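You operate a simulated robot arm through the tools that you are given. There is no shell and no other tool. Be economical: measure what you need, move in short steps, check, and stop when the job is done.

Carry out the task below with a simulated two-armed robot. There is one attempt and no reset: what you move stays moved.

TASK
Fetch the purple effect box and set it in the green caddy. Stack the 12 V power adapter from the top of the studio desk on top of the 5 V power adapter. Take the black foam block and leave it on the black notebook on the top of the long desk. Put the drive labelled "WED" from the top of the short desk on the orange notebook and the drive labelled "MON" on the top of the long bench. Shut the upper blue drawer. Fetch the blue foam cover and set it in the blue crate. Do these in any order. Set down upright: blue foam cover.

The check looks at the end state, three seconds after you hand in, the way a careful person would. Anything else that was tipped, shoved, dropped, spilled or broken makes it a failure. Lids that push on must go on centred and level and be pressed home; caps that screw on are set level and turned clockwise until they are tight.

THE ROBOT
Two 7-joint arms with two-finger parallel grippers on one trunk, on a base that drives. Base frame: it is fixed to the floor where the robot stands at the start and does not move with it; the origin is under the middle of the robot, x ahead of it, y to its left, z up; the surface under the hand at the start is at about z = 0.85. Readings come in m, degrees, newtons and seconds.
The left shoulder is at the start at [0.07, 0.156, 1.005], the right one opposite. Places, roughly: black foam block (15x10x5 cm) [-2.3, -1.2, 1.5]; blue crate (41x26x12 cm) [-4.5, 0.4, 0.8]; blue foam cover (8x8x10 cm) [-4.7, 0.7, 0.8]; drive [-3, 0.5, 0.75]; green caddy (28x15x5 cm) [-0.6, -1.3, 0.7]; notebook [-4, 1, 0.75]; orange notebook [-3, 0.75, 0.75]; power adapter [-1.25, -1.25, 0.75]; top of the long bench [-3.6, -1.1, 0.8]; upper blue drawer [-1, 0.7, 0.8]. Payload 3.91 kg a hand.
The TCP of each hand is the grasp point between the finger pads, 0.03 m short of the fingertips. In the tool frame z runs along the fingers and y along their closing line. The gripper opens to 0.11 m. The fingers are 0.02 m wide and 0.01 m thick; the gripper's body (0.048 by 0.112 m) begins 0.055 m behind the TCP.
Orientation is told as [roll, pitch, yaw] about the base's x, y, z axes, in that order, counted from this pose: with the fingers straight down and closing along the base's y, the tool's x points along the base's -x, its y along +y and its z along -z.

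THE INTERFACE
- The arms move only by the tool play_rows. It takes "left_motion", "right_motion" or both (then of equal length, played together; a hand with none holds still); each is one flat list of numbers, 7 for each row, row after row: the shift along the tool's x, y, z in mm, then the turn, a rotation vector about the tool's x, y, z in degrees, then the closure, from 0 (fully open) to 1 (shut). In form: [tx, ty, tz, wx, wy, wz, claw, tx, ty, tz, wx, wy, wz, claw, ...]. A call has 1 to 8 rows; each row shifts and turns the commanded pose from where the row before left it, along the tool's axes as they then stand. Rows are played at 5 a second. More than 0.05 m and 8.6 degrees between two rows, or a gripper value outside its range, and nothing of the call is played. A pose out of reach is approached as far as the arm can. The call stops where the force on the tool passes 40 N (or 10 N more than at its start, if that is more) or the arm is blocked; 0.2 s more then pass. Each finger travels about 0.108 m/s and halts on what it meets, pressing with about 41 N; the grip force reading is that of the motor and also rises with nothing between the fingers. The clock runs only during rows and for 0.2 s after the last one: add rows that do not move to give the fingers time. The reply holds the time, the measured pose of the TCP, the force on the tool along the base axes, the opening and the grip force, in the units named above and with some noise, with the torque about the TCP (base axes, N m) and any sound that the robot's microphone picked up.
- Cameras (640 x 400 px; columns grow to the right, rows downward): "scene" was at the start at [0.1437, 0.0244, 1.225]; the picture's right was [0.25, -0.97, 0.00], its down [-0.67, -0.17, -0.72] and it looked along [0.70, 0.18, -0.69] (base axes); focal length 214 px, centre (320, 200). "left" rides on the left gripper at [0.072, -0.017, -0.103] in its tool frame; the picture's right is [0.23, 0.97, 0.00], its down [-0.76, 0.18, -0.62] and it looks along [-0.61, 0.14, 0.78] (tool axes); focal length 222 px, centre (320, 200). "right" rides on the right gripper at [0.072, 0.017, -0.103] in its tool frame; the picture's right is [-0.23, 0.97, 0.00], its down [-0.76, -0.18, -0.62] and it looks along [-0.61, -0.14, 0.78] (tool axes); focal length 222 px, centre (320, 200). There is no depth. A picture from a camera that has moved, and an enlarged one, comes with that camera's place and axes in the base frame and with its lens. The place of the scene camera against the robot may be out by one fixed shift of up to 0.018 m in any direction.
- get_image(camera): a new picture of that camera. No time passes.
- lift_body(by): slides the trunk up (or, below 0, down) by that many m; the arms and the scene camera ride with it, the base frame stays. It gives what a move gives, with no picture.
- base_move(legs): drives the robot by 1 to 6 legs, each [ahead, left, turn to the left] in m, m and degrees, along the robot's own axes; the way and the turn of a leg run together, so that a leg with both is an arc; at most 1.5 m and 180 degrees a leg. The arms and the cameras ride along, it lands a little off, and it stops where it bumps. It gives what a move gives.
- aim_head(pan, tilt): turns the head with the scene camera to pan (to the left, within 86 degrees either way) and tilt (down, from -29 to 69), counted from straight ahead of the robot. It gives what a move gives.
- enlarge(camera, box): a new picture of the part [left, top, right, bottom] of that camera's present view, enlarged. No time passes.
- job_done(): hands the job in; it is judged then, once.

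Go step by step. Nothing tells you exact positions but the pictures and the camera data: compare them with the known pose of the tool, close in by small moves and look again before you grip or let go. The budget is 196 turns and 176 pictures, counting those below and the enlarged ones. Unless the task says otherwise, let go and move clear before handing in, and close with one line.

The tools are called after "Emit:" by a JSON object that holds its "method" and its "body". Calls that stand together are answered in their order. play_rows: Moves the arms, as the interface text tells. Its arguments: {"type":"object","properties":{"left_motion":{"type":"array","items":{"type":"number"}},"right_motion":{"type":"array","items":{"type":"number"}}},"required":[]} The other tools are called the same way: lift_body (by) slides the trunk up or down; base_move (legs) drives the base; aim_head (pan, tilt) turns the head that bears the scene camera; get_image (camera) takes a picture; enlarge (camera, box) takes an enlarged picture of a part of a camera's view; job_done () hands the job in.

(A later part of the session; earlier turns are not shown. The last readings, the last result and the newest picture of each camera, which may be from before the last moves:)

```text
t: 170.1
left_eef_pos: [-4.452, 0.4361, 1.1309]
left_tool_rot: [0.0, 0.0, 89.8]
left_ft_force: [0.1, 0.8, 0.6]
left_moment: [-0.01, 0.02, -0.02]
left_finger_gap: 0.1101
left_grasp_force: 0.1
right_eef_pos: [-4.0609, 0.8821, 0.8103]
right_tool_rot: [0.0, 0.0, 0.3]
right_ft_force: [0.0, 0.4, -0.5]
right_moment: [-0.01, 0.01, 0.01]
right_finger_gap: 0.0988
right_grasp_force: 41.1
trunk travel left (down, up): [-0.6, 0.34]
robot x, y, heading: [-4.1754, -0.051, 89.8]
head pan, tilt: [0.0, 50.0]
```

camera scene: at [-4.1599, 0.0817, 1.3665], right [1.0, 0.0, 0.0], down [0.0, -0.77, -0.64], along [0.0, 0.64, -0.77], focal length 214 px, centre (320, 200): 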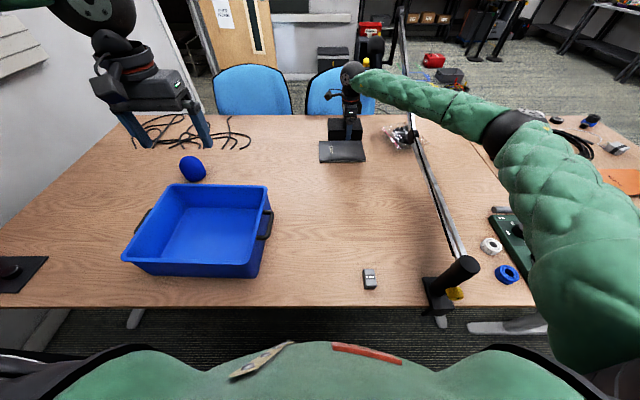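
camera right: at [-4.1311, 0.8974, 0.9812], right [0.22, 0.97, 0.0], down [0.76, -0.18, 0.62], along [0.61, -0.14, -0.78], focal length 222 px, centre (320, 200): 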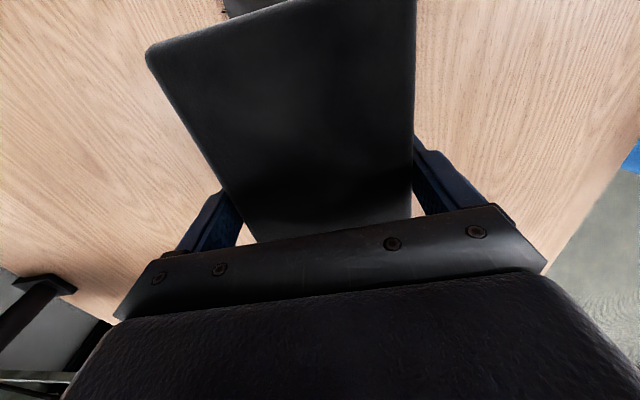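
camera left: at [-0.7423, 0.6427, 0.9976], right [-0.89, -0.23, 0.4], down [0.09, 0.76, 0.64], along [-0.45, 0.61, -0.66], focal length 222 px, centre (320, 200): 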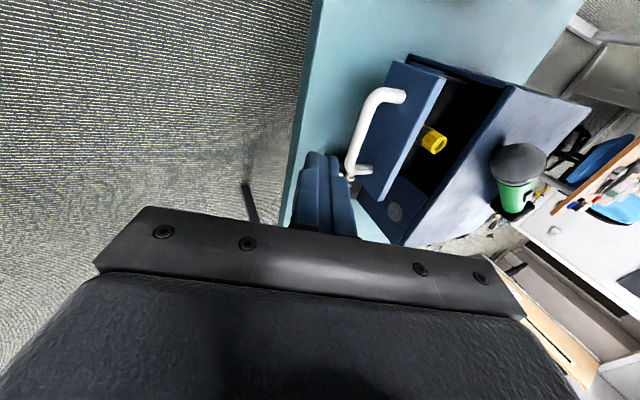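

Emit:
{"method": "play_rows", "body": {"right_motion": [0, 0, 4, 0, 0, 0, 0.4]}}

Emit:
{"method": "play_rows", "body": {"right_motion": [0, 0, 4, 0, 0, 0, 0.4]}}

Emit:
{"method": "play_rows", "body": {"right_motion": [0, 0, 3, 0, 0, 0, 0.4]}}

Emit:
{"method": "enlarge", "body": {"camera": "scene", "box": [290, 60, 420, 180]}}

```text
t: 170.5
left_eef_pos: [-4.4523, 0.4346, 1.1314]
left_tool_rot: [0.0, 0.0, 89.9]
left_ft_force: [-0.1, -1.2, 0.0]
left_moment: [-0.04, -0.03, -0.01]
left_finger_gap: 0.1099
left_grasp_force: 0.0
right_eef_pos: [-4.0624, 0.8815, 0.8071]
right_tool_rot: [0.0, 0.0, 0.1]
right_ft_force: [-0.9, 0.0, -0.9]
right_moment: [0.01, 0.05, -0.03]
right_finger_gap: 0.0991
right_grasp_force: 41.5
trunk travel left (down, up): [-0.6, 0.34]
robot x, y, heading: [-4.1699, -0.0509, 89.8]
head pan, tilt: [0.0, 50.0]
```

```text
t: 170.9
left_eef_pos: [-4.4521, 0.4354, 1.1319]
left_tool_rot: [0.0, 0.0, 89.8]
left_ft_force: [0.0, -0.2, 0.2]
left_moment: [-0.02, 0.0, 0.0]
left_finger_gap: 0.1102
left_grasp_force: 0.0
right_eef_pos: [-4.0623, 0.8826, 0.8028]
right_tool_rot: [0.0, 0.0, 0.2]
right_ft_force: [-1.1, -0.7, 0.3]
right_moment: [0.02, 0.0, -0.01]
right_finger_gap: 0.0991
right_grasp_force: 41.2
trunk travel left (down, up): [-0.6, 0.34]
robot x, y, heading: [-4.1739, -0.0518, 89.7]
head pan, tilt: [0.0, 50.0]
```

```text
t: 171.3
left_eef_pos: [-4.4522, 0.4338, 1.1305]
left_tool_rot: [0.0, -0.1, 89.8]
left_ft_force: [-1.0, -0.5, 0.2]
left_moment: [0.03, -0.01, 0.02]
left_finger_gap: 0.1098
left_grasp_force: 0.1
right_eef_pos: [-4.062, 0.8816, 0.7997]
right_tool_rot: [0.0, 0.0, 0.2]
right_ft_force: [-0.1, -0.7, -0.4]
right_moment: [0.02, -0.01, 0.0]
right_finger_gap: 0.099
right_grasp_force: 40.9
trunk travel left (down, up): [-0.6, 0.34]
robot x, y, heading: [-4.1711, -0.054, 89.9]
head pan, tilt: [0.0, 50.0]
```

```text
3.33 times, centred on (355, 120) of scene
camera zoom: at [-4.16, 0.0817, 1.3665], right [1.0, 0.0, 0.0], down [0.0, -0.77, -0.64], along [0.0, 0.64, -0.77], focal length 715 px, centre (203, 467)
```

zoom: 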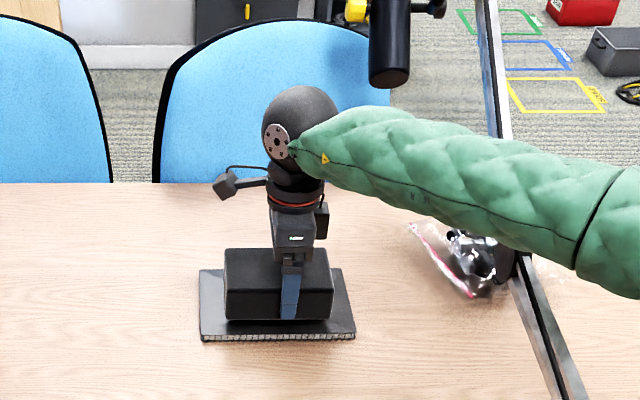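

Emit:
{"method": "play_rows", "body": {"right_motion": [0, 0, 3, 0, 0, 0, 0.4]}}

Emit:
{"method": "play_rows", "body": {"right_motion": [0, 0, 3, 0, 0, 0, 0.4]}}

Emit:
{"method": "play_rows", "body": {"right_motion": [0, 0, 3, 0, 0, 0, 0.4]}}

```text
t: 171.7
left_eef_pos: [-4.4509, 0.4354, 1.1312]
left_tool_rot: [-0.1, 0.0, 89.7]
left_ft_force: [-0.4, -0.6, -0.1]
left_moment: [0.0, -0.01, 0.01]
left_finger_gap: 0.1101
left_grasp_force: 0.0
right_eef_pos: [-4.0612, 0.8818, 0.7963]
right_tool_rot: [0.0, 0.0, 0.2]
right_ft_force: [0.8, 1.1, -0.2]
right_moment: [-0.02, -0.04, -0.02]
right_finger_gap: 0.0991
right_grasp_force: 41.0
trunk travel left (down, up): [-0.6, 0.34]
robot x, y, heading: [-4.1769, -0.0495, 89.9]
head pan, tilt: [0.0, 50.0]
```

```text
t: 172.1
left_eef_pos: [-4.4518, 0.435, 1.1305]
left_tool_rot: [0.0, 0.0, 89.8]
left_ft_force: [-0.6, 0.4, -0.2]
left_moment: [-0.01, 0.0, 0.01]
left_finger_gap: 0.1101
left_grasp_force: 0.0
right_eef_pos: [-4.0617, 0.8814, 0.7946]
right_tool_rot: [0.1, -0.1, 0.2]
right_ft_force: [-0.6, -0.1, -1.1]
right_moment: [0.02, -0.02, 0.02]
right_finger_gap: 0.099
right_grasp_force: 40.7
trunk travel left (down, up): [-0.6, 0.34]
robot x, y, heading: [-4.1716, -0.0501, 89.9]
head pan, tilt: [0.0, 50.0]
```

```text
t: 172.5
left_eef_pos: [-4.4519, 0.4347, 1.1317]
left_tool_rot: [0.0, -0.1, 89.7]
left_ft_force: [0.0, 0.2, -0.4]
left_moment: [-0.01, 0.02, -0.03]
left_finger_gap: 0.1099
left_grasp_force: 0.0
right_eef_pos: [-4.062, 0.8819, 0.7899]
right_tool_rot: [0.0, 0.0, 0.2]
right_ft_force: [0.3, 0.3, -0.9]
right_moment: [0.01, 0.02, 0.01]
right_finger_gap: 0.099
right_grasp_force: 41.0
trunk travel left (down, up): [-0.6, 0.34]
robot x, y, heading: [-4.1727, -0.0515, 89.7]
head pan, tilt: [0.0, 50.0]
```

Emit:
{"method": "play_rows", "body": {"right_motion": [0, 0, 3, 0, 0, 0, 0.4]}}

Emit:
{"method": "play_rows", "body": {"right_motion": [0, 0, 3, 0, 0, 0, 0.4]}}

Emit:
{"method": "play_rows", "body": {"right_motion": [0, 0, 3, 0, 0, 0, 0.4]}}

Emit:
{"method": "enlarge", "body": {"camera": "scene", "box": [290, 60, 420, 180]}}

```text
t: 172.9
left_eef_pos: [-4.4516, 0.4362, 1.1307]
left_tool_rot: [0.0, -0.1, 89.8]
left_ft_force: [-0.4, 0.1, 0.6]
left_moment: [0.01, -0.01, 0.0]
left_finger_gap: 0.11
left_grasp_force: 0.0
right_eef_pos: [-4.0614, 0.8826, 0.7866]
right_tool_rot: [-0.1, 0.0, 0.2]
right_ft_force: [0.0, -0.9, -0.6]
right_moment: [-0.03, -0.02, 0.0]
right_finger_gap: 0.0991
right_grasp_force: 40.4
trunk travel left (down, up): [-0.6, 0.34]
robot x, y, heading: [-4.1721, -0.0544, 90.1]
head pan, tilt: [0.0, 50.0]
```

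```text
t: 173.3
left_eef_pos: [-4.4516, 0.4345, 1.1307]
left_tool_rot: [0.0, -0.1, 89.7]
left_ft_force: [0.1, -0.6, -0.1]
left_moment: [-0.03, 0.0, -0.01]
left_finger_gap: 0.1097
left_grasp_force: 0.0
right_eef_pos: [-4.0601, 0.8818, 0.7848]
right_tool_rot: [0.0, 0.0, 0.2]
right_ft_force: [-0.6, -0.2, 0.1]
right_moment: [0.0, 0.0, 0.01]
right_finger_gap: 0.0987
right_grasp_force: 40.8
trunk travel left (down, up): [-0.6, 0.34]
robot x, y, heading: [-4.1743, -0.0496, 89.9]
head pan, tilt: [0.0, 50.0]
```

```text
t: 173.7
left_eef_pos: [-4.4524, 0.4344, 1.1317]
left_tool_rot: [0.0, -0.2, 89.8]
left_ft_force: [-0.2, 0.1, -0.2]
left_moment: [-0.02, -0.02, 0.0]
left_finger_gap: 0.11
left_grasp_force: 0.0
right_eef_pos: [-4.0615, 0.8817, 0.7837]
right_tool_rot: [0.1, 0.0, 0.2]
right_ft_force: [0.1, 1.3, 10.8]
right_moment: [-0.45, 0.01, -0.01]
right_finger_gap: 0.099
right_grasp_force: 40.9
trunk travel left (down, up): [-0.6, 0.34]
robot x, y, heading: [-4.1756, -0.0496, 90.0]
head pan, tilt: [0.0, 50.0]
```

```text
3.33 times, centred on (355, 120) of scene
camera zoom: at [-4.1602, 0.0807, 1.3668], right [1.0, 0.0, 0.0], down [0.0, -0.77, -0.64], along [0.0, 0.64, -0.77], focal length 715 px, centre (203, 467)
```

zoom: 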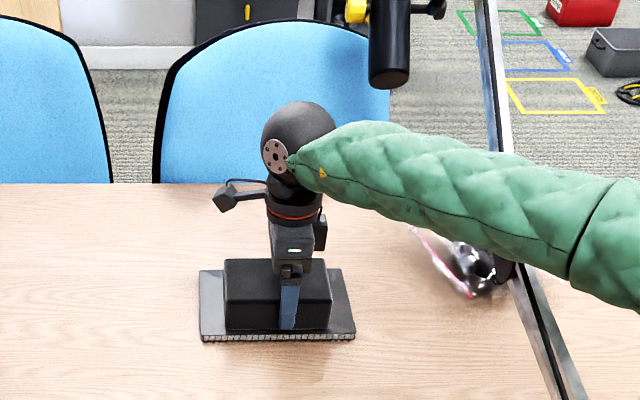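

Contact. Releasing and rising straight up.

Emit:
{"method": "play_rows", "body": {"right_motion": [0, 0, -1, 0, 0, 0, 0.4, 0, 0, 0, 0, 0, 0, 0, 0, 0, 0, 0, 0, 0, 0, 0, 0, -10, 0, 0, 0, 0, 0, 0, -20, 0, 0, 0, 0, 0, 0, -40, 0, 0, 0, 0, 0, 0, -48, 0, 0, 0, 0, 0, 0, -48, 0, 0, 0, 0]}}

Emit:
{"method": "play_rows", "body": {"right_motion": [0, 0, -48, 0, 0, 0, 0, 0, 0, -48, 0, 0, 0, 0, 0, 0, -48, 0, 0, 0, 0, 0, -40, -20, 0, 0, 0, 0, 0, -45, 0, 0, 0, 0, 0]}}

Emit:
{"method": "get_image", "body": {"camera": "scene"}}

```text
t: 175.5
left_eef_pos: [-4.4527, 0.4336, 1.13]
left_tool_rot: [0.0, -0.2, 89.8]
left_ft_force: [0.2, 0.7, -0.3]
left_moment: [0.0, -0.04, 0.01]
left_finger_gap: 0.1099
left_grasp_force: 0.1
right_eef_pos: [-4.0604, 0.8814, 0.948]
right_tool_rot: [0.0, 0.0, 0.2]
right_ft_force: [1.1, 0.7, 0.3]
right_moment: [0.01, 0.0, -0.02]
right_finger_gap: 0.11
right_grasp_force: 0.1
trunk travel left (down, up): [-0.6, 0.34]
robot x, y, heading: [-4.173, -0.0506, 89.7]
head pan, tilt: [0.0, 50.0]
```

```text
t: 176.7
left_eef_pos: [-4.4513, 0.4336, 1.1312]
left_tool_rot: [0.0, 0.0, 89.9]
left_ft_force: [-0.3, 0.5, 0.1]
left_moment: [0.03, 0.01, 0.0]
left_finger_gap: 0.1099
left_grasp_force: 0.1
right_eef_pos: [-4.0602, 0.796, 1.1121]
right_tool_rot: [0.0, 0.0, 0.3]
right_ft_force: [-0.1, 0.0, -0.4]
right_moment: [0.0, 0.0, 0.01]
right_finger_gap: 0.1099
right_grasp_force: 0.0
trunk travel left (down, up): [-0.6, 0.34]
robot x, y, heading: [-4.1734, -0.0537, 89.7]
head pan, tilt: [0.0, 50.0]
```

```text
88 pictures are left
camera scene: at [-4.1596, 0.0812, 1.3665], right [1.0, 0.0, 0.0], down [0.0, -0.77, -0.64], along [0.0, 0.64, -0.77], focal length 214 px, centre (320, 200)
```

scene: 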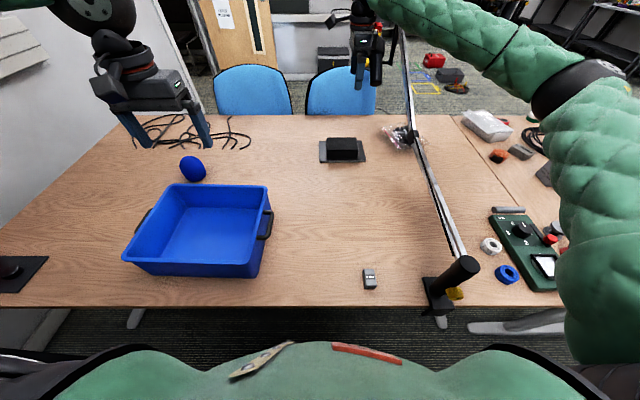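

Foam block is on the notebook. Next the blue foam cover at ≈(-4.66,0.715): moving the left hand above it.

Emit:
{"method": "play_rows", "body": {"left_motion": [-38, 29, 0, 0, 0, 0, 0, -38, 29, 0, 0, 0, 0, 0, -38, 29, 0, 0, 0, 0, 0, -38, 29, 0, 0, 0, 0, 0, -38, 29, 0, 0, 0, 0, 0, -38, 29, 0, 0, 0, 0, 0, -38, 29, 0, 0, 0, 0, 0]}}

Emit:
{"method": "get_image", "body": {"camera": "left"}}

Emit:
{"method": "enlarge", "body": {"camera": "scene", "box": [100, 90, 300, 290]}}

```text
t: 178.3
left_eef_pos: [-4.6545, 0.7029, 1.1297]
left_tool_rot: [0.1, 0.0, 89.8]
left_ft_force: [-0.4, 0.5, -0.2]
left_moment: [-0.02, 0.0, -0.06]
left_finger_gap: 0.1102
left_grasp_force: 0.1
right_eef_pos: [-4.0607, 0.7992, 1.1108]
right_tool_rot: [-0.2, 0.0, 0.2]
right_ft_force: [0.1, -0.1, -0.7]
right_moment: [-0.01, -0.03, -0.02]
right_finger_gap: 0.1101
right_grasp_force: 0.0
trunk travel left (down, up): [-0.6, 0.34]
robot x, y, heading: [-4.1676, -0.0487, 89.8]
head pan, tilt: [0.0, 50.0]
```

```text
87 pictures are left
camera left: at [-4.6388, 0.6301, 1.2342], right [-0.97, -0.22, 0.0], down [-0.18, 0.76, 0.62], along [-0.14, 0.61, -0.78], focal length 222 px, centre (320, 200)
```

left: 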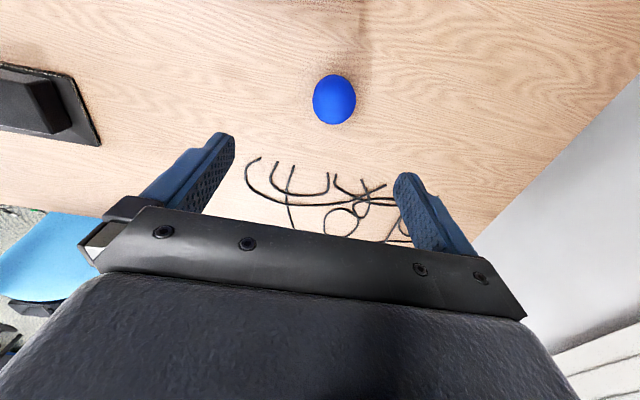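

```text
2.00 times, centred on (200, 190) of scene
camera zoom: at [-4.1605, 0.0831, 1.3662], right [1.0, 0.0, 0.0], down [0.0, -0.77, -0.64], along [0.0, 0.64, -0.77], focal length 429 px, centre (560, 220)
```

zoom: 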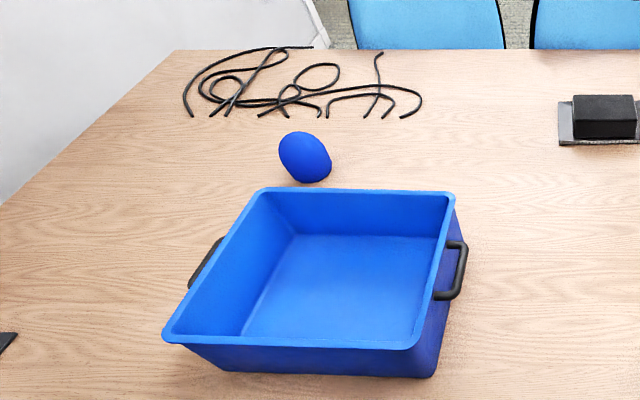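

Cover centre estimated (-4.69,0.74) from the hand camera. Moving over and lower, then re-checking.

Emit:
{"method": "play_rows", "body": {"left_motion": [-33, 32, 0, 0, 0, 0, 0, 0, 0, 45, 0, 0, 0, 0, 0, 0, 45, 0, 0, 0, 0, 0, 0, 45, 0, 0, 0, 0, 0, 0, 45, 0, 0, 0, 0]}}

Emit:
{"method": "get_image", "body": {"camera": "left"}}

```text
t: 179.5
left_eef_pos: [-4.6853, 0.7338, 0.9496]
left_tool_rot: [-0.1, 0.0, 89.8]
left_ft_force: [0.3, 0.5, 0.0]
left_moment: [0.0, 0.0, -0.01]
left_finger_gap: 0.1099
left_grasp_force: 0.1
right_eef_pos: [-4.0603, 0.7987, 1.1117]
right_tool_rot: [0.0, -0.1, 0.2]
right_ft_force: [-0.5, -0.6, -1.1]
right_moment: [0.0, -0.01, 0.0]
right_finger_gap: 0.1098
right_grasp_force: 0.1
trunk travel left (down, up): [-0.6, 0.34]
robot x, y, heading: [-4.1722, -0.0497, 89.9]
head pan, tilt: [0.0, 50.0]
```

```text
85 pictures are left
camera left: at [-4.6704, 0.662, 1.0534], right [-0.97, -0.22, 0.0], down [-0.18, 0.76, 0.62], along [-0.14, 0.61, -0.78], focal length 222 px, centre (320, 200)
```

left: 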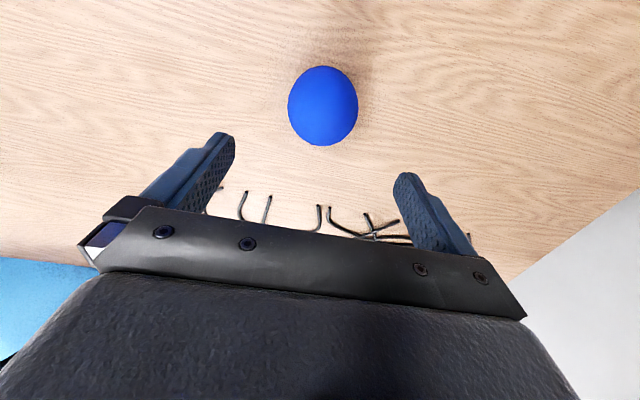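

Centred within 5 mm. Descending around it.

Emit:
{"method": "play_rows", "body": {"left_motion": [-4, 5, 40, 0, 0, 0, 0, 0, 0, 45, 0, 0, 0, 0, 0, 0, 45, 0, 0, 0, 0, 0, 0, 35, 0, 0, 0, 0]}}

Emit:
{"method": "get_image", "body": {"camera": "left"}}

Emit:
{"method": "enlarge", "body": {"camera": "scene", "box": [130, 80, 270, 200]}}

```text
t: 180.5
left_eef_pos: [-4.6903, 0.7382, 0.7848]
left_tool_rot: [0.0, 0.0, 89.9]
left_ft_force: [-0.3, 0.5, -0.2]
left_moment: [-0.05, 0.01, 0.0]
left_finger_gap: 0.1098
left_grasp_force: 0.1
right_eef_pos: [-4.0605, 0.7983, 1.113]
right_tool_rot: [0.0, -0.1, 0.3]
right_ft_force: [0.4, 0.8, -0.3]
right_moment: [-0.03, 0.0, 0.01]
right_finger_gap: 0.1102
right_grasp_force: 0.0
trunk travel left (down, up): [-0.6, 0.34]
robot x, y, heading: [-4.1732, -0.0504, 89.6]
head pan, tilt: [0.0, 50.0]
```

```text
84 pictures are left
camera left: at [-4.6751, 0.6658, 0.889], right [-0.97, -0.22, 0.0], down [-0.17, 0.76, 0.62], along [-0.14, 0.61, -0.78], focal length 222 px, centre (320, 200)
```

left: 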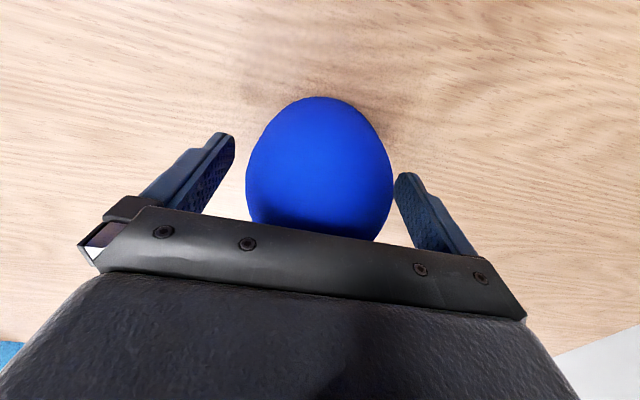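

```text
3.33 times, centred on (200, 140) of scene
camera zoom: at [-4.1606, 0.0826, 1.3664], right [1.0, 0.0, 0.0], down [0.0, -0.77, -0.64], along [0.0, 0.64, -0.77], focal length 715 px, centre (720, 400)
```

zoom: 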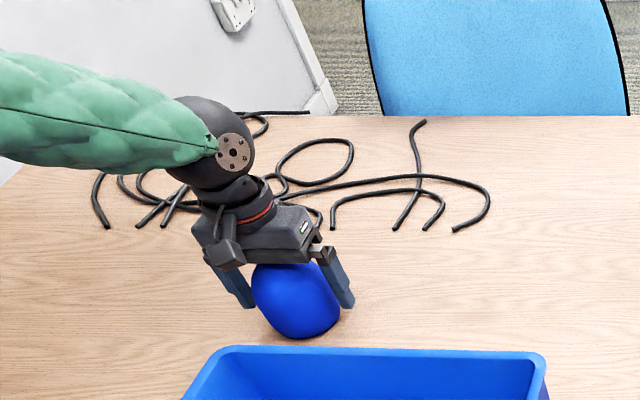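

Emit:
{"method": "play_rows", "body": {"left_motion": [0, 0, 0, 0, 0, 0, 0.34, 0, 0, 0, 0, 0, 0, 0.34, 0, 0, 0, 0, 0, 0, 0.34]}}

```text
t: 181.3
left_eef_pos: [-4.6899, 0.7391, 0.7861]
left_tool_rot: [0.1, 0.0, 89.7]
left_ft_force: [0.2, -0.4, 1.8]
left_moment: [-0.01, 0.0, 0.02]
left_finger_gap: 0.0739
left_grasp_force: 1.5
right_eef_pos: [-4.059, 0.7977, 1.1129]
right_tool_rot: [0.0, 0.1, 0.2]
right_ft_force: [-0.9, 0.3, -0.1]
right_moment: [-0.01, -0.03, -0.03]
right_finger_gap: 0.1102
right_grasp_force: 0.2
trunk travel left (down, up): [-0.6, 0.34]
robot x, y, heading: [-4.1733, -0.0522, 89.6]
head pan, tilt: [0.0, 50.0]
```

Emit:
{"method": "play_rows", "body": {"left_motion": [0, 0, 0, 0, 0, 0, 0.45, 0, 0, 0, 0, 0, 0, 0.45, 0, 0, 0, 0, 0, 0, 0.45]}}

Emit:
{"method": "play_rows", "body": {"left_motion": [0, 0, -20, 0, 0, 0, 0.45, 0, 0, -20, 0, 0, 0, 0.45]}}

Emit:
{"method": "get_image", "body": {"camera": "left"}}

```text
t: 182.1
left_eef_pos: [-4.6914, 0.7386, 0.786]
left_tool_rot: [0.0, -0.1, 89.7]
left_ft_force: [0.5, 0.7, 1.0]
left_moment: [0.0, 0.0, -0.01]
left_finger_gap: 0.0724
left_grasp_force: 41.1
right_eef_pos: [-4.059, 0.7978, 1.112]
right_tool_rot: [0.0, 0.0, 0.2]
right_ft_force: [-0.1, -0.8, -0.1]
right_moment: [0.02, 0.01, -0.06]
right_finger_gap: 0.11
right_grasp_force: 0.1
trunk travel left (down, up): [-0.6, 0.34]
robot x, y, heading: [-4.1707, -0.0466, 89.8]
head pan, tilt: [0.0, 50.0]
```

```text
t: 182.7
left_eef_pos: [-4.6911, 0.7362, 0.8265]
left_tool_rot: [0.0, -0.1, 89.8]
left_ft_force: [0.0, 0.6, 0.3]
left_moment: [0.02, 0.0, 0.03]
left_finger_gap: 0.0727
left_grasp_force: 41.0
right_eef_pos: [-4.0592, 0.7972, 1.1131]
right_tool_rot: [0.0, 0.0, 0.1]
right_ft_force: [-0.4, 0.1, 0.6]
right_moment: [0.01, 0.01, -0.02]
right_finger_gap: 0.11
right_grasp_force: 0.0
trunk travel left (down, up): [-0.6, 0.34]
robot x, y, heading: [-4.1718, -0.0516, 89.7]
head pan, tilt: [0.0, 50.0]
```

```text
82 pictures are left
camera left: at [-4.6743, 0.6652, 0.9304], right [-0.97, -0.22, 0.0], down [-0.17, 0.76, 0.62], along [-0.14, 0.61, -0.78], focal length 222 px, centre (320, 200)
```

left: 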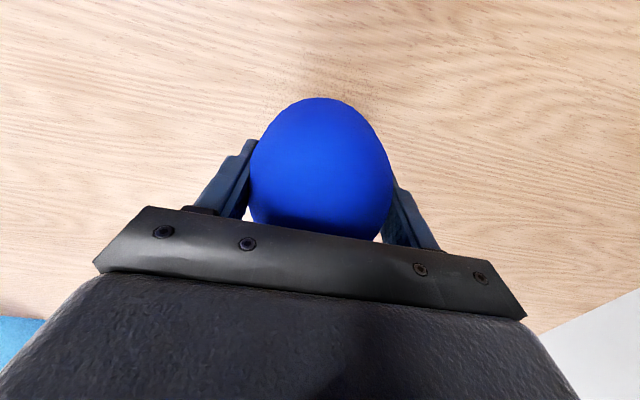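

Holding the cover upright. Lifting and moving over the crate centre (-4.506,0.45).

Emit:
{"method": "play_rows", "body": {"left_motion": [0, 0, -48, 0, 0, 0, 0.45, 0, 0, -48, 0, 0, 0, 0.45, 0, 0, -48, 0, 0, 0, 0.45, 0, 0, -48, 0, 0, 0, 0.45, 41, -26, 0, 0, 0, 0, 0.45, 41, -26, 0, 0, 0, 0, 0.45, 41, -26, 0, 0, 0, 0, 0.45, 41, -26, 0, 0, 0, 0, 0.45]}}

Emit:
{"method": "play_rows", "body": {"left_motion": [41, -27, 0, 0, 0, 0, 0.45, 41, -27, 0, 0, 0, 0, 0.45, 41, -27, 0, 0, 0, 0, 0.45, 0, 0, 48, 0, 0, 0, 0.45, 0, 0, 48, 0, 0, 0, 0.45]}}

Emit:
{"method": "get_image", "body": {"camera": "scene"}}

Emit:
{"method": "get_image", "body": {"camera": "left"}}

```text
t: 184.5
left_eef_pos: [-4.5854, 0.5727, 1.0194]
left_tool_rot: [0.0, -0.1, 89.7]
left_ft_force: [0.8, -0.7, -0.8]
left_moment: [0.04, 0.02, 0.01]
left_finger_gap: 0.0724
left_grasp_force: 41.5
right_eef_pos: [-4.0596, 0.797, 1.1131]
right_tool_rot: [0.1, 0.0, 0.2]
right_ft_force: [-0.3, 0.0, 0.4]
right_moment: [0.0, -0.01, 0.05]
right_finger_gap: 0.1099
right_grasp_force: 0.1
trunk travel left (down, up): [-0.6, 0.34]
robot x, y, heading: [-4.1731, -0.0495, 89.8]
head pan, tilt: [0.0, 50.0]
```

```text
t: 185.7
left_eef_pos: [-4.508, 0.4496, 0.9221]
left_tool_rot: [0.1, 0.0, 89.8]
left_ft_force: [-0.2, 0.1, -0.7]
left_moment: [0.01, 0.02, 0.02]
left_finger_gap: 0.0722
left_grasp_force: 41.0
right_eef_pos: [-4.0603, 0.7984, 1.113]
right_tool_rot: [0.0, 0.0, 0.3]
right_ft_force: [0.0, -0.5, 0.1]
right_moment: [-0.03, 0.01, 0.01]
right_finger_gap: 0.11
right_grasp_force: 0.1
trunk travel left (down, up): [-0.6, 0.34]
robot x, y, heading: [-4.173, -0.0505, 89.8]
head pan, tilt: [0.0, 50.0]
```

```text
81 pictures are left
camera scene: at [-4.1604, 0.0823, 1.3664], right [1.0, 0.0, 0.0], down [0.0, -0.77, -0.64], along [0.0, 0.64, -0.77], focal length 214 px, centre (320, 200)
```

scene: 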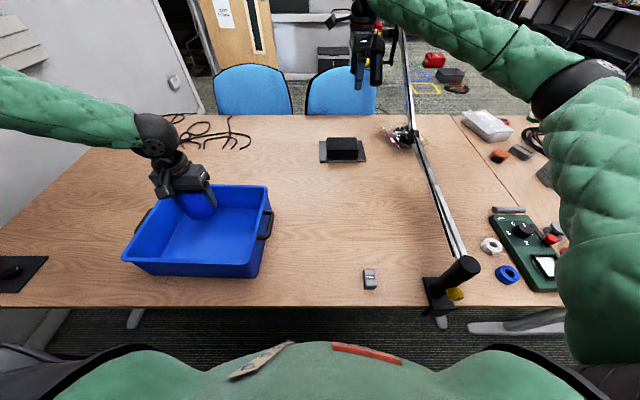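

```text
80 pictures are left
camera left: at [-4.4912, 0.3788, 1.0263], right [-0.97, -0.22, 0.0], down [-0.18, 0.76, 0.62], along [-0.14, 0.61, -0.78], focal length 222 px, centre (320, 200)
```

left: 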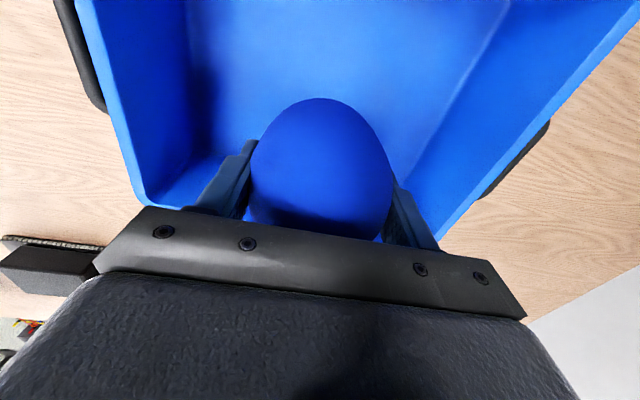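

Clear within the crate. Lowering.

Emit:
{"method": "play_rows", "body": {"left_motion": [10, 0, 40, 0, 0, 0, 0.45, 0, 0, 40, 0, 0, 0, 0.45, 0, 0, 30, 0, 0, 0, 0.45]}}

Emit:
{"method": "play_rows", "body": {"left_motion": [0, 0, 6, 0, 0, 0, 0.45]}}

Emit:
{"method": "play_rows", "body": {"left_motion": [0, 0, 4, 0, 0, 0, 0.45]}}

Emit:
{"method": "play_rows", "body": {"left_motion": [0, 0, 4, 0, 0, 0, 0.45]}}

```text
t: 186.5
left_eef_pos: [-4.507, 0.4405, 0.8116]
left_tool_rot: [0.0, -0.1, 89.7]
left_ft_force: [-0.3, 0.1, -0.9]
left_moment: [-0.02, -0.01, 0.01]
left_finger_gap: 0.0721
left_grasp_force: 41.1
right_eef_pos: [-4.0603, 0.7978, 1.1127]
right_tool_rot: [0.0, 0.1, 0.3]
right_ft_force: [-0.4, -0.1, 0.0]
right_moment: [-0.05, -0.02, -0.01]
right_finger_gap: 0.1098
right_grasp_force: 0.0
trunk travel left (down, up): [-0.6, 0.34]
robot x, y, heading: [-4.1736, -0.0517, 89.8]
head pan, tilt: [0.0, 50.0]
```

```text
t: 186.9
left_eef_pos: [-4.5065, 0.4414, 0.8039]
left_tool_rot: [-0.1, 0.0, 89.7]
left_ft_force: [-0.1, -0.7, 0.4]
left_moment: [-0.02, -0.01, 0.03]
left_finger_gap: 0.0722
left_grasp_force: 41.1
right_eef_pos: [-4.06, 0.7979, 1.1131]
right_tool_rot: [0.0, -0.1, 0.1]
right_ft_force: [0.1, -0.1, -0.4]
right_moment: [-0.01, 0.03, 0.03]
right_finger_gap: 0.1102
right_grasp_force: 0.0
trunk travel left (down, up): [-0.6, 0.34]
robot x, y, heading: [-4.1745, -0.0514, 89.8]
head pan, tilt: [0.0, 50.0]
```

```text
t: 187.3
left_eef_pos: [-4.5067, 0.4407, 0.8018]
left_tool_rot: [0.0, 0.1, 89.7]
left_ft_force: [0.7, 0.0, -0.4]
left_moment: [-0.02, 0.01, 0.0]
left_finger_gap: 0.0721
left_grasp_force: 40.3
right_eef_pos: [-4.0594, 0.797, 1.1125]
right_tool_rot: [0.0, 0.0, 0.3]
right_ft_force: [0.6, 0.0, 0.6]
right_moment: [0.03, 0.03, 0.0]
right_finger_gap: 0.1101
right_grasp_force: 0.2
trunk travel left (down, up): [-0.6, 0.34]
robot x, y, heading: [-4.171, -0.0526, 89.8]
head pan, tilt: [0.0, 50.0]
```

```text
t: 187.7
left_eef_pos: [-4.507, 0.4416, 0.7968]
left_tool_rot: [0.0, -0.1, 89.8]
left_ft_force: [0.2, 0.0, 0.2]
left_moment: [0.04, -0.01, -0.02]
left_finger_gap: 0.0722
left_grasp_force: 40.0
right_eef_pos: [-4.059, 0.7982, 1.1133]
right_tool_rot: [0.0, 0.0, 0.3]
right_ft_force: [-0.1, -0.2, -0.1]
right_moment: [-0.02, -0.03, -0.01]
right_finger_gap: 0.1102
right_grasp_force: 0.0
trunk travel left (down, up): [-0.6, 0.34]
robot x, y, heading: [-4.1752, -0.0485, 89.9]
head pan, tilt: [0.0, 50.0]
```

Emit:
{"method": "play_rows", "body": {"left_motion": [0, 0, 3, 0, 0, 0, 0.45]}}

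Emit:
{"method": "play_rows", "body": {"left_motion": [0, 0, 3, 0, 0, 0, 0.45]}}

Emit:
{"method": "play_rows", "body": {"left_motion": [0, 0, 3, 0, 0, 0, 0.45]}}

```text
t: 188.1
left_eef_pos: [-4.5078, 0.4412, 0.7948]
left_tool_rot: [0.0, 0.0, 89.8]
left_ft_force: [-0.2, 0.1, -0.5]
left_moment: [-0.01, 0.02, 0.0]
left_finger_gap: 0.0722
left_grasp_force: 41.0
right_eef_pos: [-4.06, 0.7971, 1.1126]
right_tool_rot: [0.0, 0.0, 0.1]
right_ft_force: [0.3, 0.0, 0.4]
right_moment: [0.02, 0.0, -0.02]
right_finger_gap: 0.11
right_grasp_force: 0.1
trunk travel left (down, up): [-0.6, 0.34]
robot x, y, heading: [-4.1736, -0.0513, 89.6]
head pan, tilt: [0.0, 50.0]
```

```text
t: 188.5
left_eef_pos: [-4.507, 0.4413, 0.7921]
left_tool_rot: [-0.1, 0.0, 89.7]
left_ft_force: [0.2, -1.0, 0.4]
left_moment: [-0.02, 0.0, 0.01]
left_finger_gap: 0.072
left_grasp_force: 40.7
right_eef_pos: [-4.06, 0.7978, 1.1121]
right_tool_rot: [0.0, 0.0, 0.2]
right_ft_force: [0.0, -0.1, -0.5]
right_moment: [0.01, 0.03, -0.02]
right_finger_gap: 0.1097
right_grasp_force: 0.0
trunk travel left (down, up): [-0.6, 0.34]
robot x, y, heading: [-4.1734, -0.0521, 89.8]
head pan, tilt: [0.0, 50.0]
```

```text
t: 188.9
left_eef_pos: [-4.5061, 0.4418, 0.7902]
left_tool_rot: [0.0, -0.2, 89.7]
left_ft_force: [-9.5, 0.6, 33.8]
left_moment: [-0.62, 0.29, -0.04]
left_finger_gap: 0.0719
left_grasp_force: 41.0
right_eef_pos: [-4.0604, 0.7963, 1.1146]
right_tool_rot: [0.1, 0.0, 0.1]
right_ft_force: [-0.4, 0.4, 0.0]
right_moment: [0.01, -0.02, -0.01]
right_finger_gap: 0.11
right_grasp_force: 0.0
trunk travel left (down, up): [-0.6, 0.34]
robot x, y, heading: [-4.173, -0.0492, 89.9]
head pan, tilt: [0.0, 50.0]
```

Contact with the crate floor. Backing off 2 mm, opening slowly and rising.

Emit:
{"method": "play_rows", "body": {"left_motion": [0, 0, -3, 0, 0, 0, 0.45, 0, 0, 0, 0, 0, 0, 0.2, 0, 0, 0, 0, 0, 0, 0.1, 0, 0, 0, 0, 0, 0, 0, 0, 0, -15, 0, 0, 0, 0, 0, 0, -40, 0, 0, 0, 0, 0, 0, -48, 0, 0, 0, 0, 0, 0, -48, 0, 0, 0, 0]}}

Emit:
{"method": "get_image", "body": {"camera": "left"}}

Emit:
{"method": "enlarge", "body": {"camera": "scene", "box": [100, 120, 300, 290]}}

```text
t: 190.7
left_eef_pos: [-4.5051, 0.4421, 0.9411]
left_tool_rot: [0.0, 0.1, 89.6]
left_ft_force: [0.4, -0.4, -0.8]
left_moment: [0.02, 0.0, -0.01]
left_finger_gap: 0.1102
left_grasp_force: 0.0
right_eef_pos: [-4.0593, 0.7961, 1.1138]
right_tool_rot: [0.1, 0.0, 0.2]
right_ft_force: [0.8, -0.5, -0.1]
right_moment: [0.02, -0.01, -0.01]
right_finger_gap: 0.1099
right_grasp_force: 0.0
trunk travel left (down, up): [-0.6, 0.34]
robot x, y, heading: [-4.1726, -0.0487, 89.7]
head pan, tilt: [0.0, 50.0]
```

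```text
79 pictures are left
camera left: at [-4.4895, 0.3686, 1.0472], right [-0.98, -0.22, 0.0], down [-0.17, 0.76, 0.62], along [-0.14, 0.61, -0.78], focal length 222 px, centre (320, 200)
```

left: 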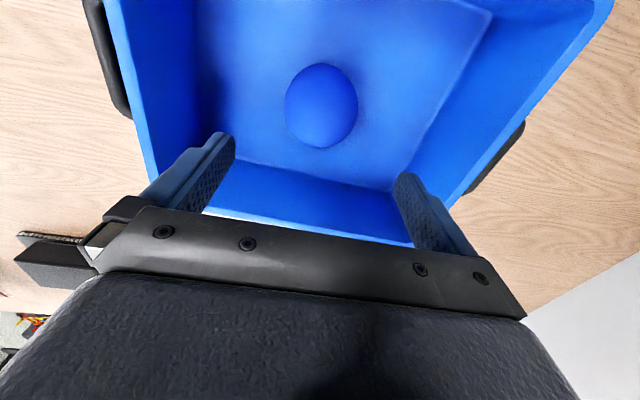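

```text
2.35 times, centred on (200, 205) of scene
camera zoom: at [-4.1595, 0.0803, 1.3665], right [1.0, 0.0, 0.0], down [0.0, -0.77, -0.64], along [0.0, 0.64, -0.77], focal length 505 px, centre (602, 188)
```

zoom: 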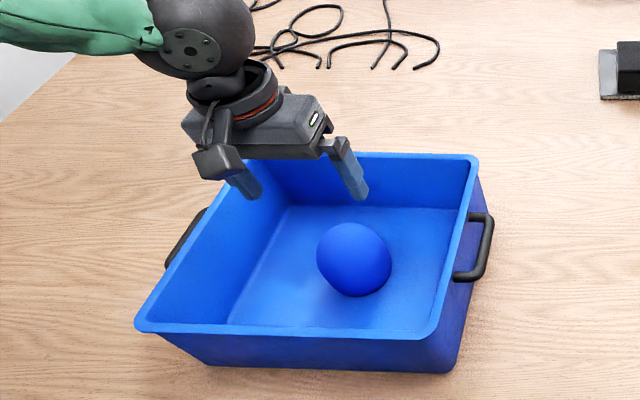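

Cover is upright in the crate. Next: the drives on the short desk. Raising, backing out and shifting to x≈-3.1.

Emit:
{"method": "lift_body", "body": {"by": 0.33}}

Emit:
{"method": "base_move", "body": {"legs": [[-0.3, 0, 0], [0, -1.1, 0]]}}

Emit:
{"method": "aim_head", "body": {"pan": 0, "tilt": 52}}

Emit:
{"method": "get_image", "body": {"camera": "scene"}}

```text
t: 194.0
left_eef_pos: [-4.5064, 0.4416, 1.2726]
left_tool_rot: [0.0, 0.0, 89.7]
left_ft_force: [-0.1, -0.3, 0.1]
left_moment: [-0.01, 0.0, -0.02]
left_finger_gap: 0.1098
left_grasp_force: 0.1
right_eef_pos: [-4.0602, 0.7978, 1.4424]
right_tool_rot: [0.0, 0.0, 0.3]
right_ft_force: [0.0, 0.2, 0.2]
right_moment: [0.03, 0.0, -0.05]
right_finger_gap: 0.1101
right_grasp_force: 0.0
trunk travel left (down, up): [-0.93, 0.01]
robot x, y, heading: [-4.1716, -0.0471, 89.9]
head pan, tilt: [0.0, 50.0]
```

```text
t: 201.2
left_eef_pos: [-3.4113, 0.1353, 1.2725]
left_tool_rot: [0.0, 0.0, 89.7]
left_ft_force: [-0.4, -0.9, -0.1]
left_moment: [0.02, 0.01, 0.0]
left_finger_gap: 0.1099
left_grasp_force: 0.1
right_eef_pos: [-2.9655, 0.4903, 1.4429]
right_tool_rot: [0.0, 0.0, 0.2]
right_ft_force: [0.2, -0.1, 0.3]
right_moment: [0.04, -0.02, 0.01]
right_finger_gap: 0.11
right_grasp_force: 0.0
trunk travel left (down, up): [-0.93, 0.01]
robot x, y, heading: [-3.0794, -0.3573, 89.8]
head pan, tilt: [0.0, 50.0]
```

```text
t: 201.9
left_eef_pos: [-3.411, 0.1354, 1.2725]
left_tool_rot: [0.0, -0.1, 89.7]
left_ft_force: [0.4, 0.5, -0.1]
left_moment: [0.01, -0.01, -0.02]
left_finger_gap: 0.1098
left_grasp_force: 0.1
right_eef_pos: [-2.9642, 0.4901, 1.442]
right_tool_rot: [-0.1, 0.0, 0.3]
right_ft_force: [0.0, 0.1, 0.1]
right_moment: [0.03, -0.05, 0.01]
right_finger_gap: 0.1099
right_grasp_force: 0.0
trunk travel left (down, up): [-0.93, 0.01]
robot x, y, heading: [-3.0763, -0.3541, 89.7]
head pan, tilt: [0.0, 52.0]
```

```text
77 pictures are left
camera scene: at [-3.0658, -0.2271, 1.6938], right [1.0, 0.0, 0.0], down [0.0, -0.79, -0.62], along [0.0, 0.62, -0.79], focal length 214 px, centre (320, 200)
```

scene: 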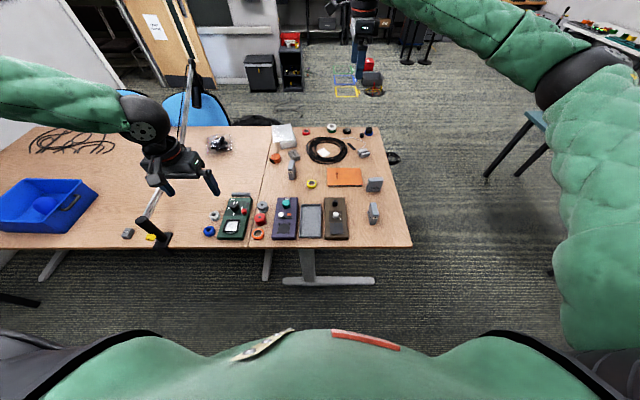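

Emit:
{"method": "enlarge", "body": {"camera": "scene", "box": [190, 110, 420, 255]}}

Emit:
{"method": "enlarge", "body": {"camera": "scene", "box": [270, 140, 400, 230]}}

```text
2.76 times, centred on (305, 182) of scene
camera zoom: at [-3.0658, -0.2271, 1.6938], right [1.0, 0.0, 0.0], down [0.0, -0.79, -0.62], along [0.0, 0.62, -0.79], focal length 592 px, centre (361, 248)
```

zoom: 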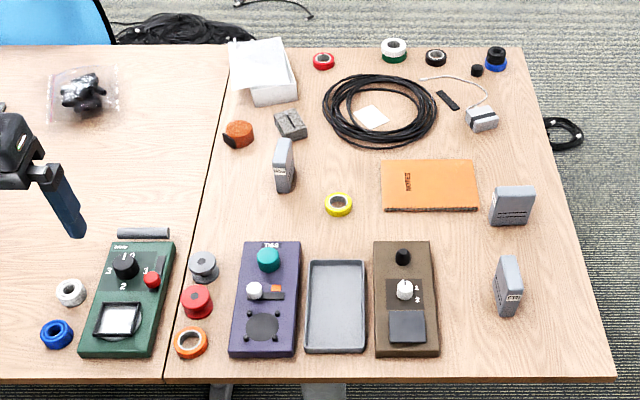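

```text
4.44 times, centred on (335, 185) of scene
camera zoom: at [-3.0658, -0.2271, 1.6938], right [1.0, 0.0, 0.0], down [0.0, -0.79, -0.62], along [0.0, 0.62, -0.79], focal length 953 px, centre (253, 267)
```

zoom: 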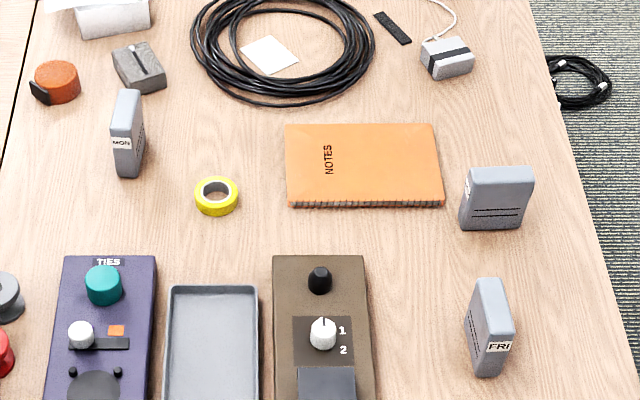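

The thin drives stand at: MON (-3.24,0.70), FRI front right, and a third (likely WED) at (-2.755,0.60); orange notebook at (-2.914,0.705). I'll move in and read the third drive's label with the hand camera.

Emit:
{"method": "base_move", "body": {"legs": [[0.3, 0, 0]]}}

Emit:
{"method": "lift_body", "body": {"by": -0.25}}

Emit:
{"method": "play_rows", "body": {"right_motion": [-48, 0, 0, 0, 0, 0, 0, -48, 0, 0, 0, 0, 0, 0, -30, -38, 0, 0, 0, 0, 0, 0, -48, 0, 0, 0, 0, 0, 0, -48, 0, 0, 0, 0, 0, 0, -40, 0, 0, 0, 0, 0]}}

Emit:
{"method": "get_image", "body": {"camera": "right"}}

Emit:
{"method": "get_image", "body": {"camera": "scene"}}

```text
t: 203.9
left_eef_pos: [-3.4096, 0.4346, 1.2732]
left_tool_rot: [0.0, -0.2, 89.7]
left_ft_force: [0.3, -0.4, 0.8]
left_moment: [0.03, 0.01, -0.03]
left_finger_gap: 0.11
left_grasp_force: 0.0
right_eef_pos: [-2.9622, 0.7889, 1.4437]
right_tool_rot: [0.1, 0.0, 0.2]
right_ft_force: [1.0, -0.5, 0.9]
right_moment: [-0.02, 0.01, -0.01]
right_finger_gap: 0.11
right_grasp_force: 0.1
trunk travel left (down, up): [-0.93, 0.01]
robot x, y, heading: [-3.0781, -0.0567, 89.7]
head pan, tilt: [0.0, 52.0]
```

```text
t: 206.5
left_eef_pos: [-3.4102, 0.4361, 1.0218]
left_tool_rot: [0.0, -0.1, 89.7]
left_ft_force: [-0.4, 0.4, 1.2]
left_moment: [0.0, 0.03, 0.0]
left_finger_gap: 0.1098
left_grasp_force: 0.0
right_eef_pos: [-2.964, 0.791, 1.1931]
right_tool_rot: [0.1, 0.0, 0.2]
right_ft_force: [0.3, 0.2, -0.6]
right_moment: [0.04, 0.02, 0.0]
right_finger_gap: 0.1101
right_grasp_force: 0.0
trunk travel left (down, up): [-0.68, 0.26]
robot x, y, heading: [-3.0814, -0.0566, 89.8]
head pan, tilt: [0.0, 52.0]
```

```text
t: 207.9
left_eef_pos: [-3.4094, 0.4361, 1.0227]
left_tool_rot: [0.1, -0.1, 89.7]
left_ft_force: [-0.9, -0.3, 0.0]
left_moment: [0.0, 0.02, 0.01]
left_finger_gap: 0.11
left_grasp_force: 0.1
right_eef_pos: [-2.8358, 0.6157, 1.1929]
right_tool_rot: [0.1, 0.0, 0.2]
right_ft_force: [0.5, -0.7, -0.1]
right_moment: [0.03, -0.02, 0.01]
right_finger_gap: 0.1101
right_grasp_force: 0.2
trunk travel left (down, up): [-0.68, 0.26]
robot x, y, heading: [-3.0757, -0.0566, 89.6]
head pan, tilt: [0.0, 52.0]
```

```text
74 pictures are left
camera right: at [-2.9102, 0.6313, 1.2973], right [0.22, 0.97, 0.0], down [0.76, -0.18, 0.62], along [0.61, -0.14, -0.78], focal length 222 px, centre (320, 200)
```

right: 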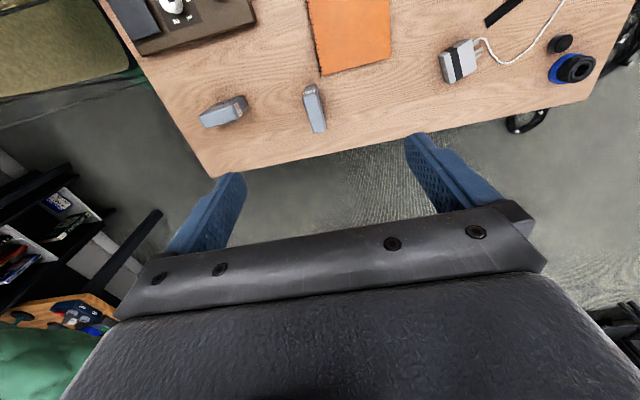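

```text
73 pictures are left
camera scene: at [-3.0636, 0.0723, 1.444], right [1.0, 0.0, 0.0], down [0.0, -0.79, -0.62], along [0.0, 0.62, -0.79], focal length 214 px, centre (320, 200)
```

scene: 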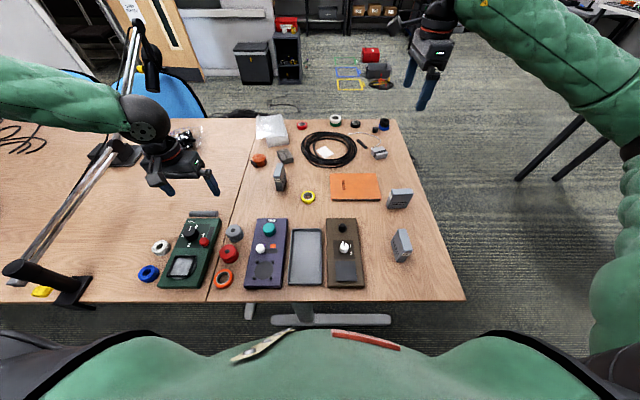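

Emit:
{"method": "enlarge", "body": {"camera": "right", "box": [180, 60, 360, 160]}}

Emit:
{"method": "enlarge", "body": {"camera": "scene", "box": [215, 130, 425, 300]}}

```text
3.56 times, centred on (270, 110) of right
camera zoom: at [-2.9102, 0.6313, 1.2973], right [0.22, 0.97, 0.0], down [0.76, -0.18, 0.62], along [0.61, -0.14, -0.78], focal length 790 px, centre (498, 520)
```

zoom: 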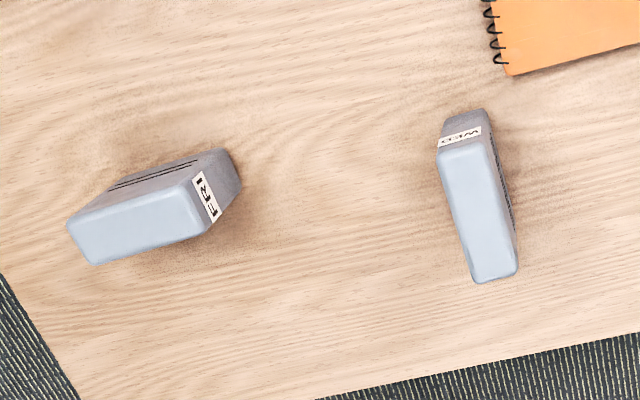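

```text
2.35 times, centred on (320, 215) of scene
camera zoom: at [-3.0636, 0.0723, 1.444], right [1.0, 0.0, 0.0], down [0.0, -0.79, -0.62], along [0.0, 0.62, -0.79], focal length 505 px, centre (320, 165)
```

zoom: 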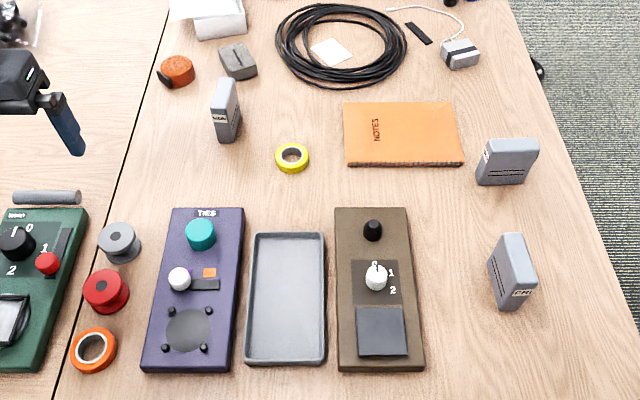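

WED confirmed at (-2.764,0.59), aligned with x. Moving above it and descending part way.

Emit:
{"method": "play_rows", "body": {"right_motion": [-36, -13, 0, 0, 0, 0, 0, -36, -13, 0, 0, 0, 0, 0, 0, 0, 48, 0, 0, 0, 0, 0, 0, 48, 0, 0, 0, 0, 0, 0, 48, 0, 0, 0, 0, 0, 0, 48, 0, 0, 0, 0, 0, 0, 48, 0, 0, 0, 0.2, 0, 0, 38, 0, 0, 0, 0.2]}}

Emit:
{"method": "get_image", "body": {"camera": "right"}}

Emit:
{"method": "enlarge", "body": {"camera": "scene", "box": [320, 130, 450, 230]}}

```text
t: 209.7
left_eef_pos: [-3.4099, 0.4379, 1.0219]
left_tool_rot: [0.1, 0.0, 89.7]
left_ft_force: [0.4, 0.5, -0.9]
left_moment: [-0.02, -0.01, -0.02]
left_finger_gap: 0.11
left_grasp_force: 0.1
right_eef_pos: [-2.7628, 0.5917, 0.915]
right_tool_rot: [0.1, 0.0, 0.2]
right_ft_force: [-0.1, 0.2, -0.5]
right_moment: [-0.04, 0.01, 0.01]
right_finger_gap: 0.0881
right_grasp_force: 0.0
trunk travel left (down, up): [-0.68, 0.26]
robot x, y, heading: [-3.0775, -0.0543, 89.7]
head pan, tilt: [0.0, 52.0]
```

```text
70 pictures are left
camera right: at [-2.8373, 0.6076, 1.0191], right [0.22, 0.97, 0.0], down [0.76, -0.18, 0.62], along [0.61, -0.14, -0.78], focal length 222 px, centre (320, 200)
```

right: 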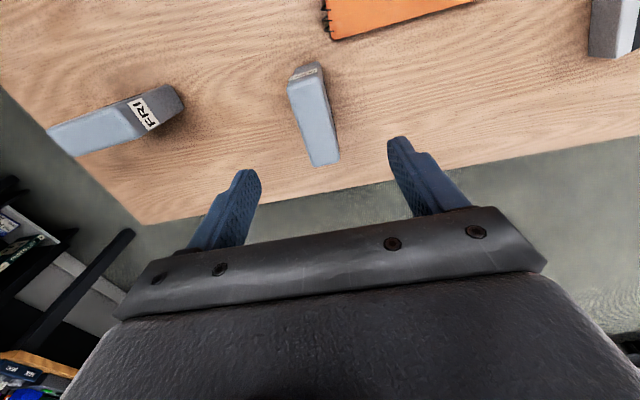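

```text
4.00 times, centred on (385, 180) of scene
camera zoom: at [-3.0639, 0.0738, 1.4439], right [1.0, 0.0, 0.0], down [0.0, -0.79, -0.61], along [0.0, 0.61, -0.79], focal length 858 px, centre (60, 280)
```

zoom: 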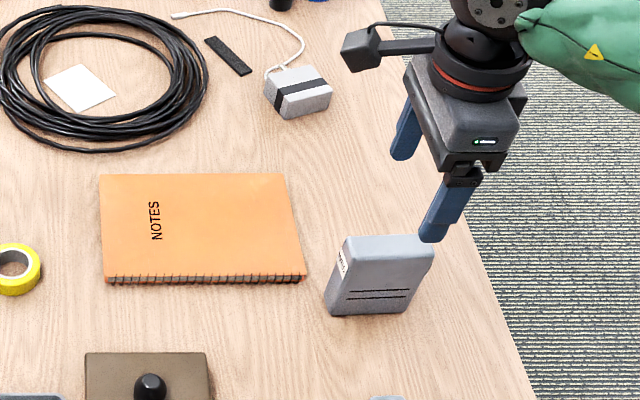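

Emit:
{"method": "play_rows", "body": {"right_motion": [4, -4, 30, 0, 0, 0, 0.2, 0, 0, 40, 0, 0, 0, 0.2, 0, 0, 40, 0, 0, 0, 0.2, 0, 0, 18, 0, 0, 0, 0.2]}}

Emit:
{"method": "get_image", "body": {"camera": "right"}}

```text
t: 210.7
left_eef_pos: [-3.4107, 0.4368, 1.0221]
left_tool_rot: [0.0, 0.0, 89.7]
left_ft_force: [-0.2, -0.4, -0.1]
left_moment: [-0.02, 0.02, 0.03]
left_finger_gap: 0.1099
left_grasp_force: 0.0
right_eef_pos: [-2.7678, 0.5888, 0.7872]
right_tool_rot: [0.0, 0.1, 0.2]
right_ft_force: [0.2, -0.5, -0.3]
right_moment: [-0.02, 0.01, -0.02]
right_finger_gap: 0.088
right_grasp_force: 0.0
trunk travel left (down, up): [-0.68, 0.26]
robot x, y, heading: [-3.0763, -0.0562, 90.0]
head pan, tilt: [0.0, 52.0]
```

```text
68 pictures are left
camera right: at [-2.8418, 0.6032, 0.89], right [0.22, 0.97, 0.0], down [0.76, -0.18, 0.62], along [0.61, -0.14, -0.78], focal length 222 px, centre (320, 200)
```

right: 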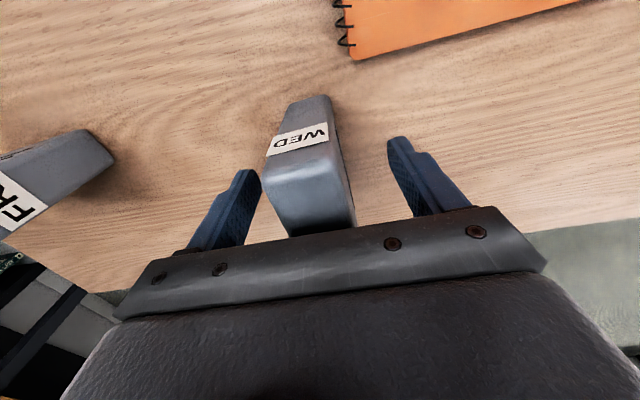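

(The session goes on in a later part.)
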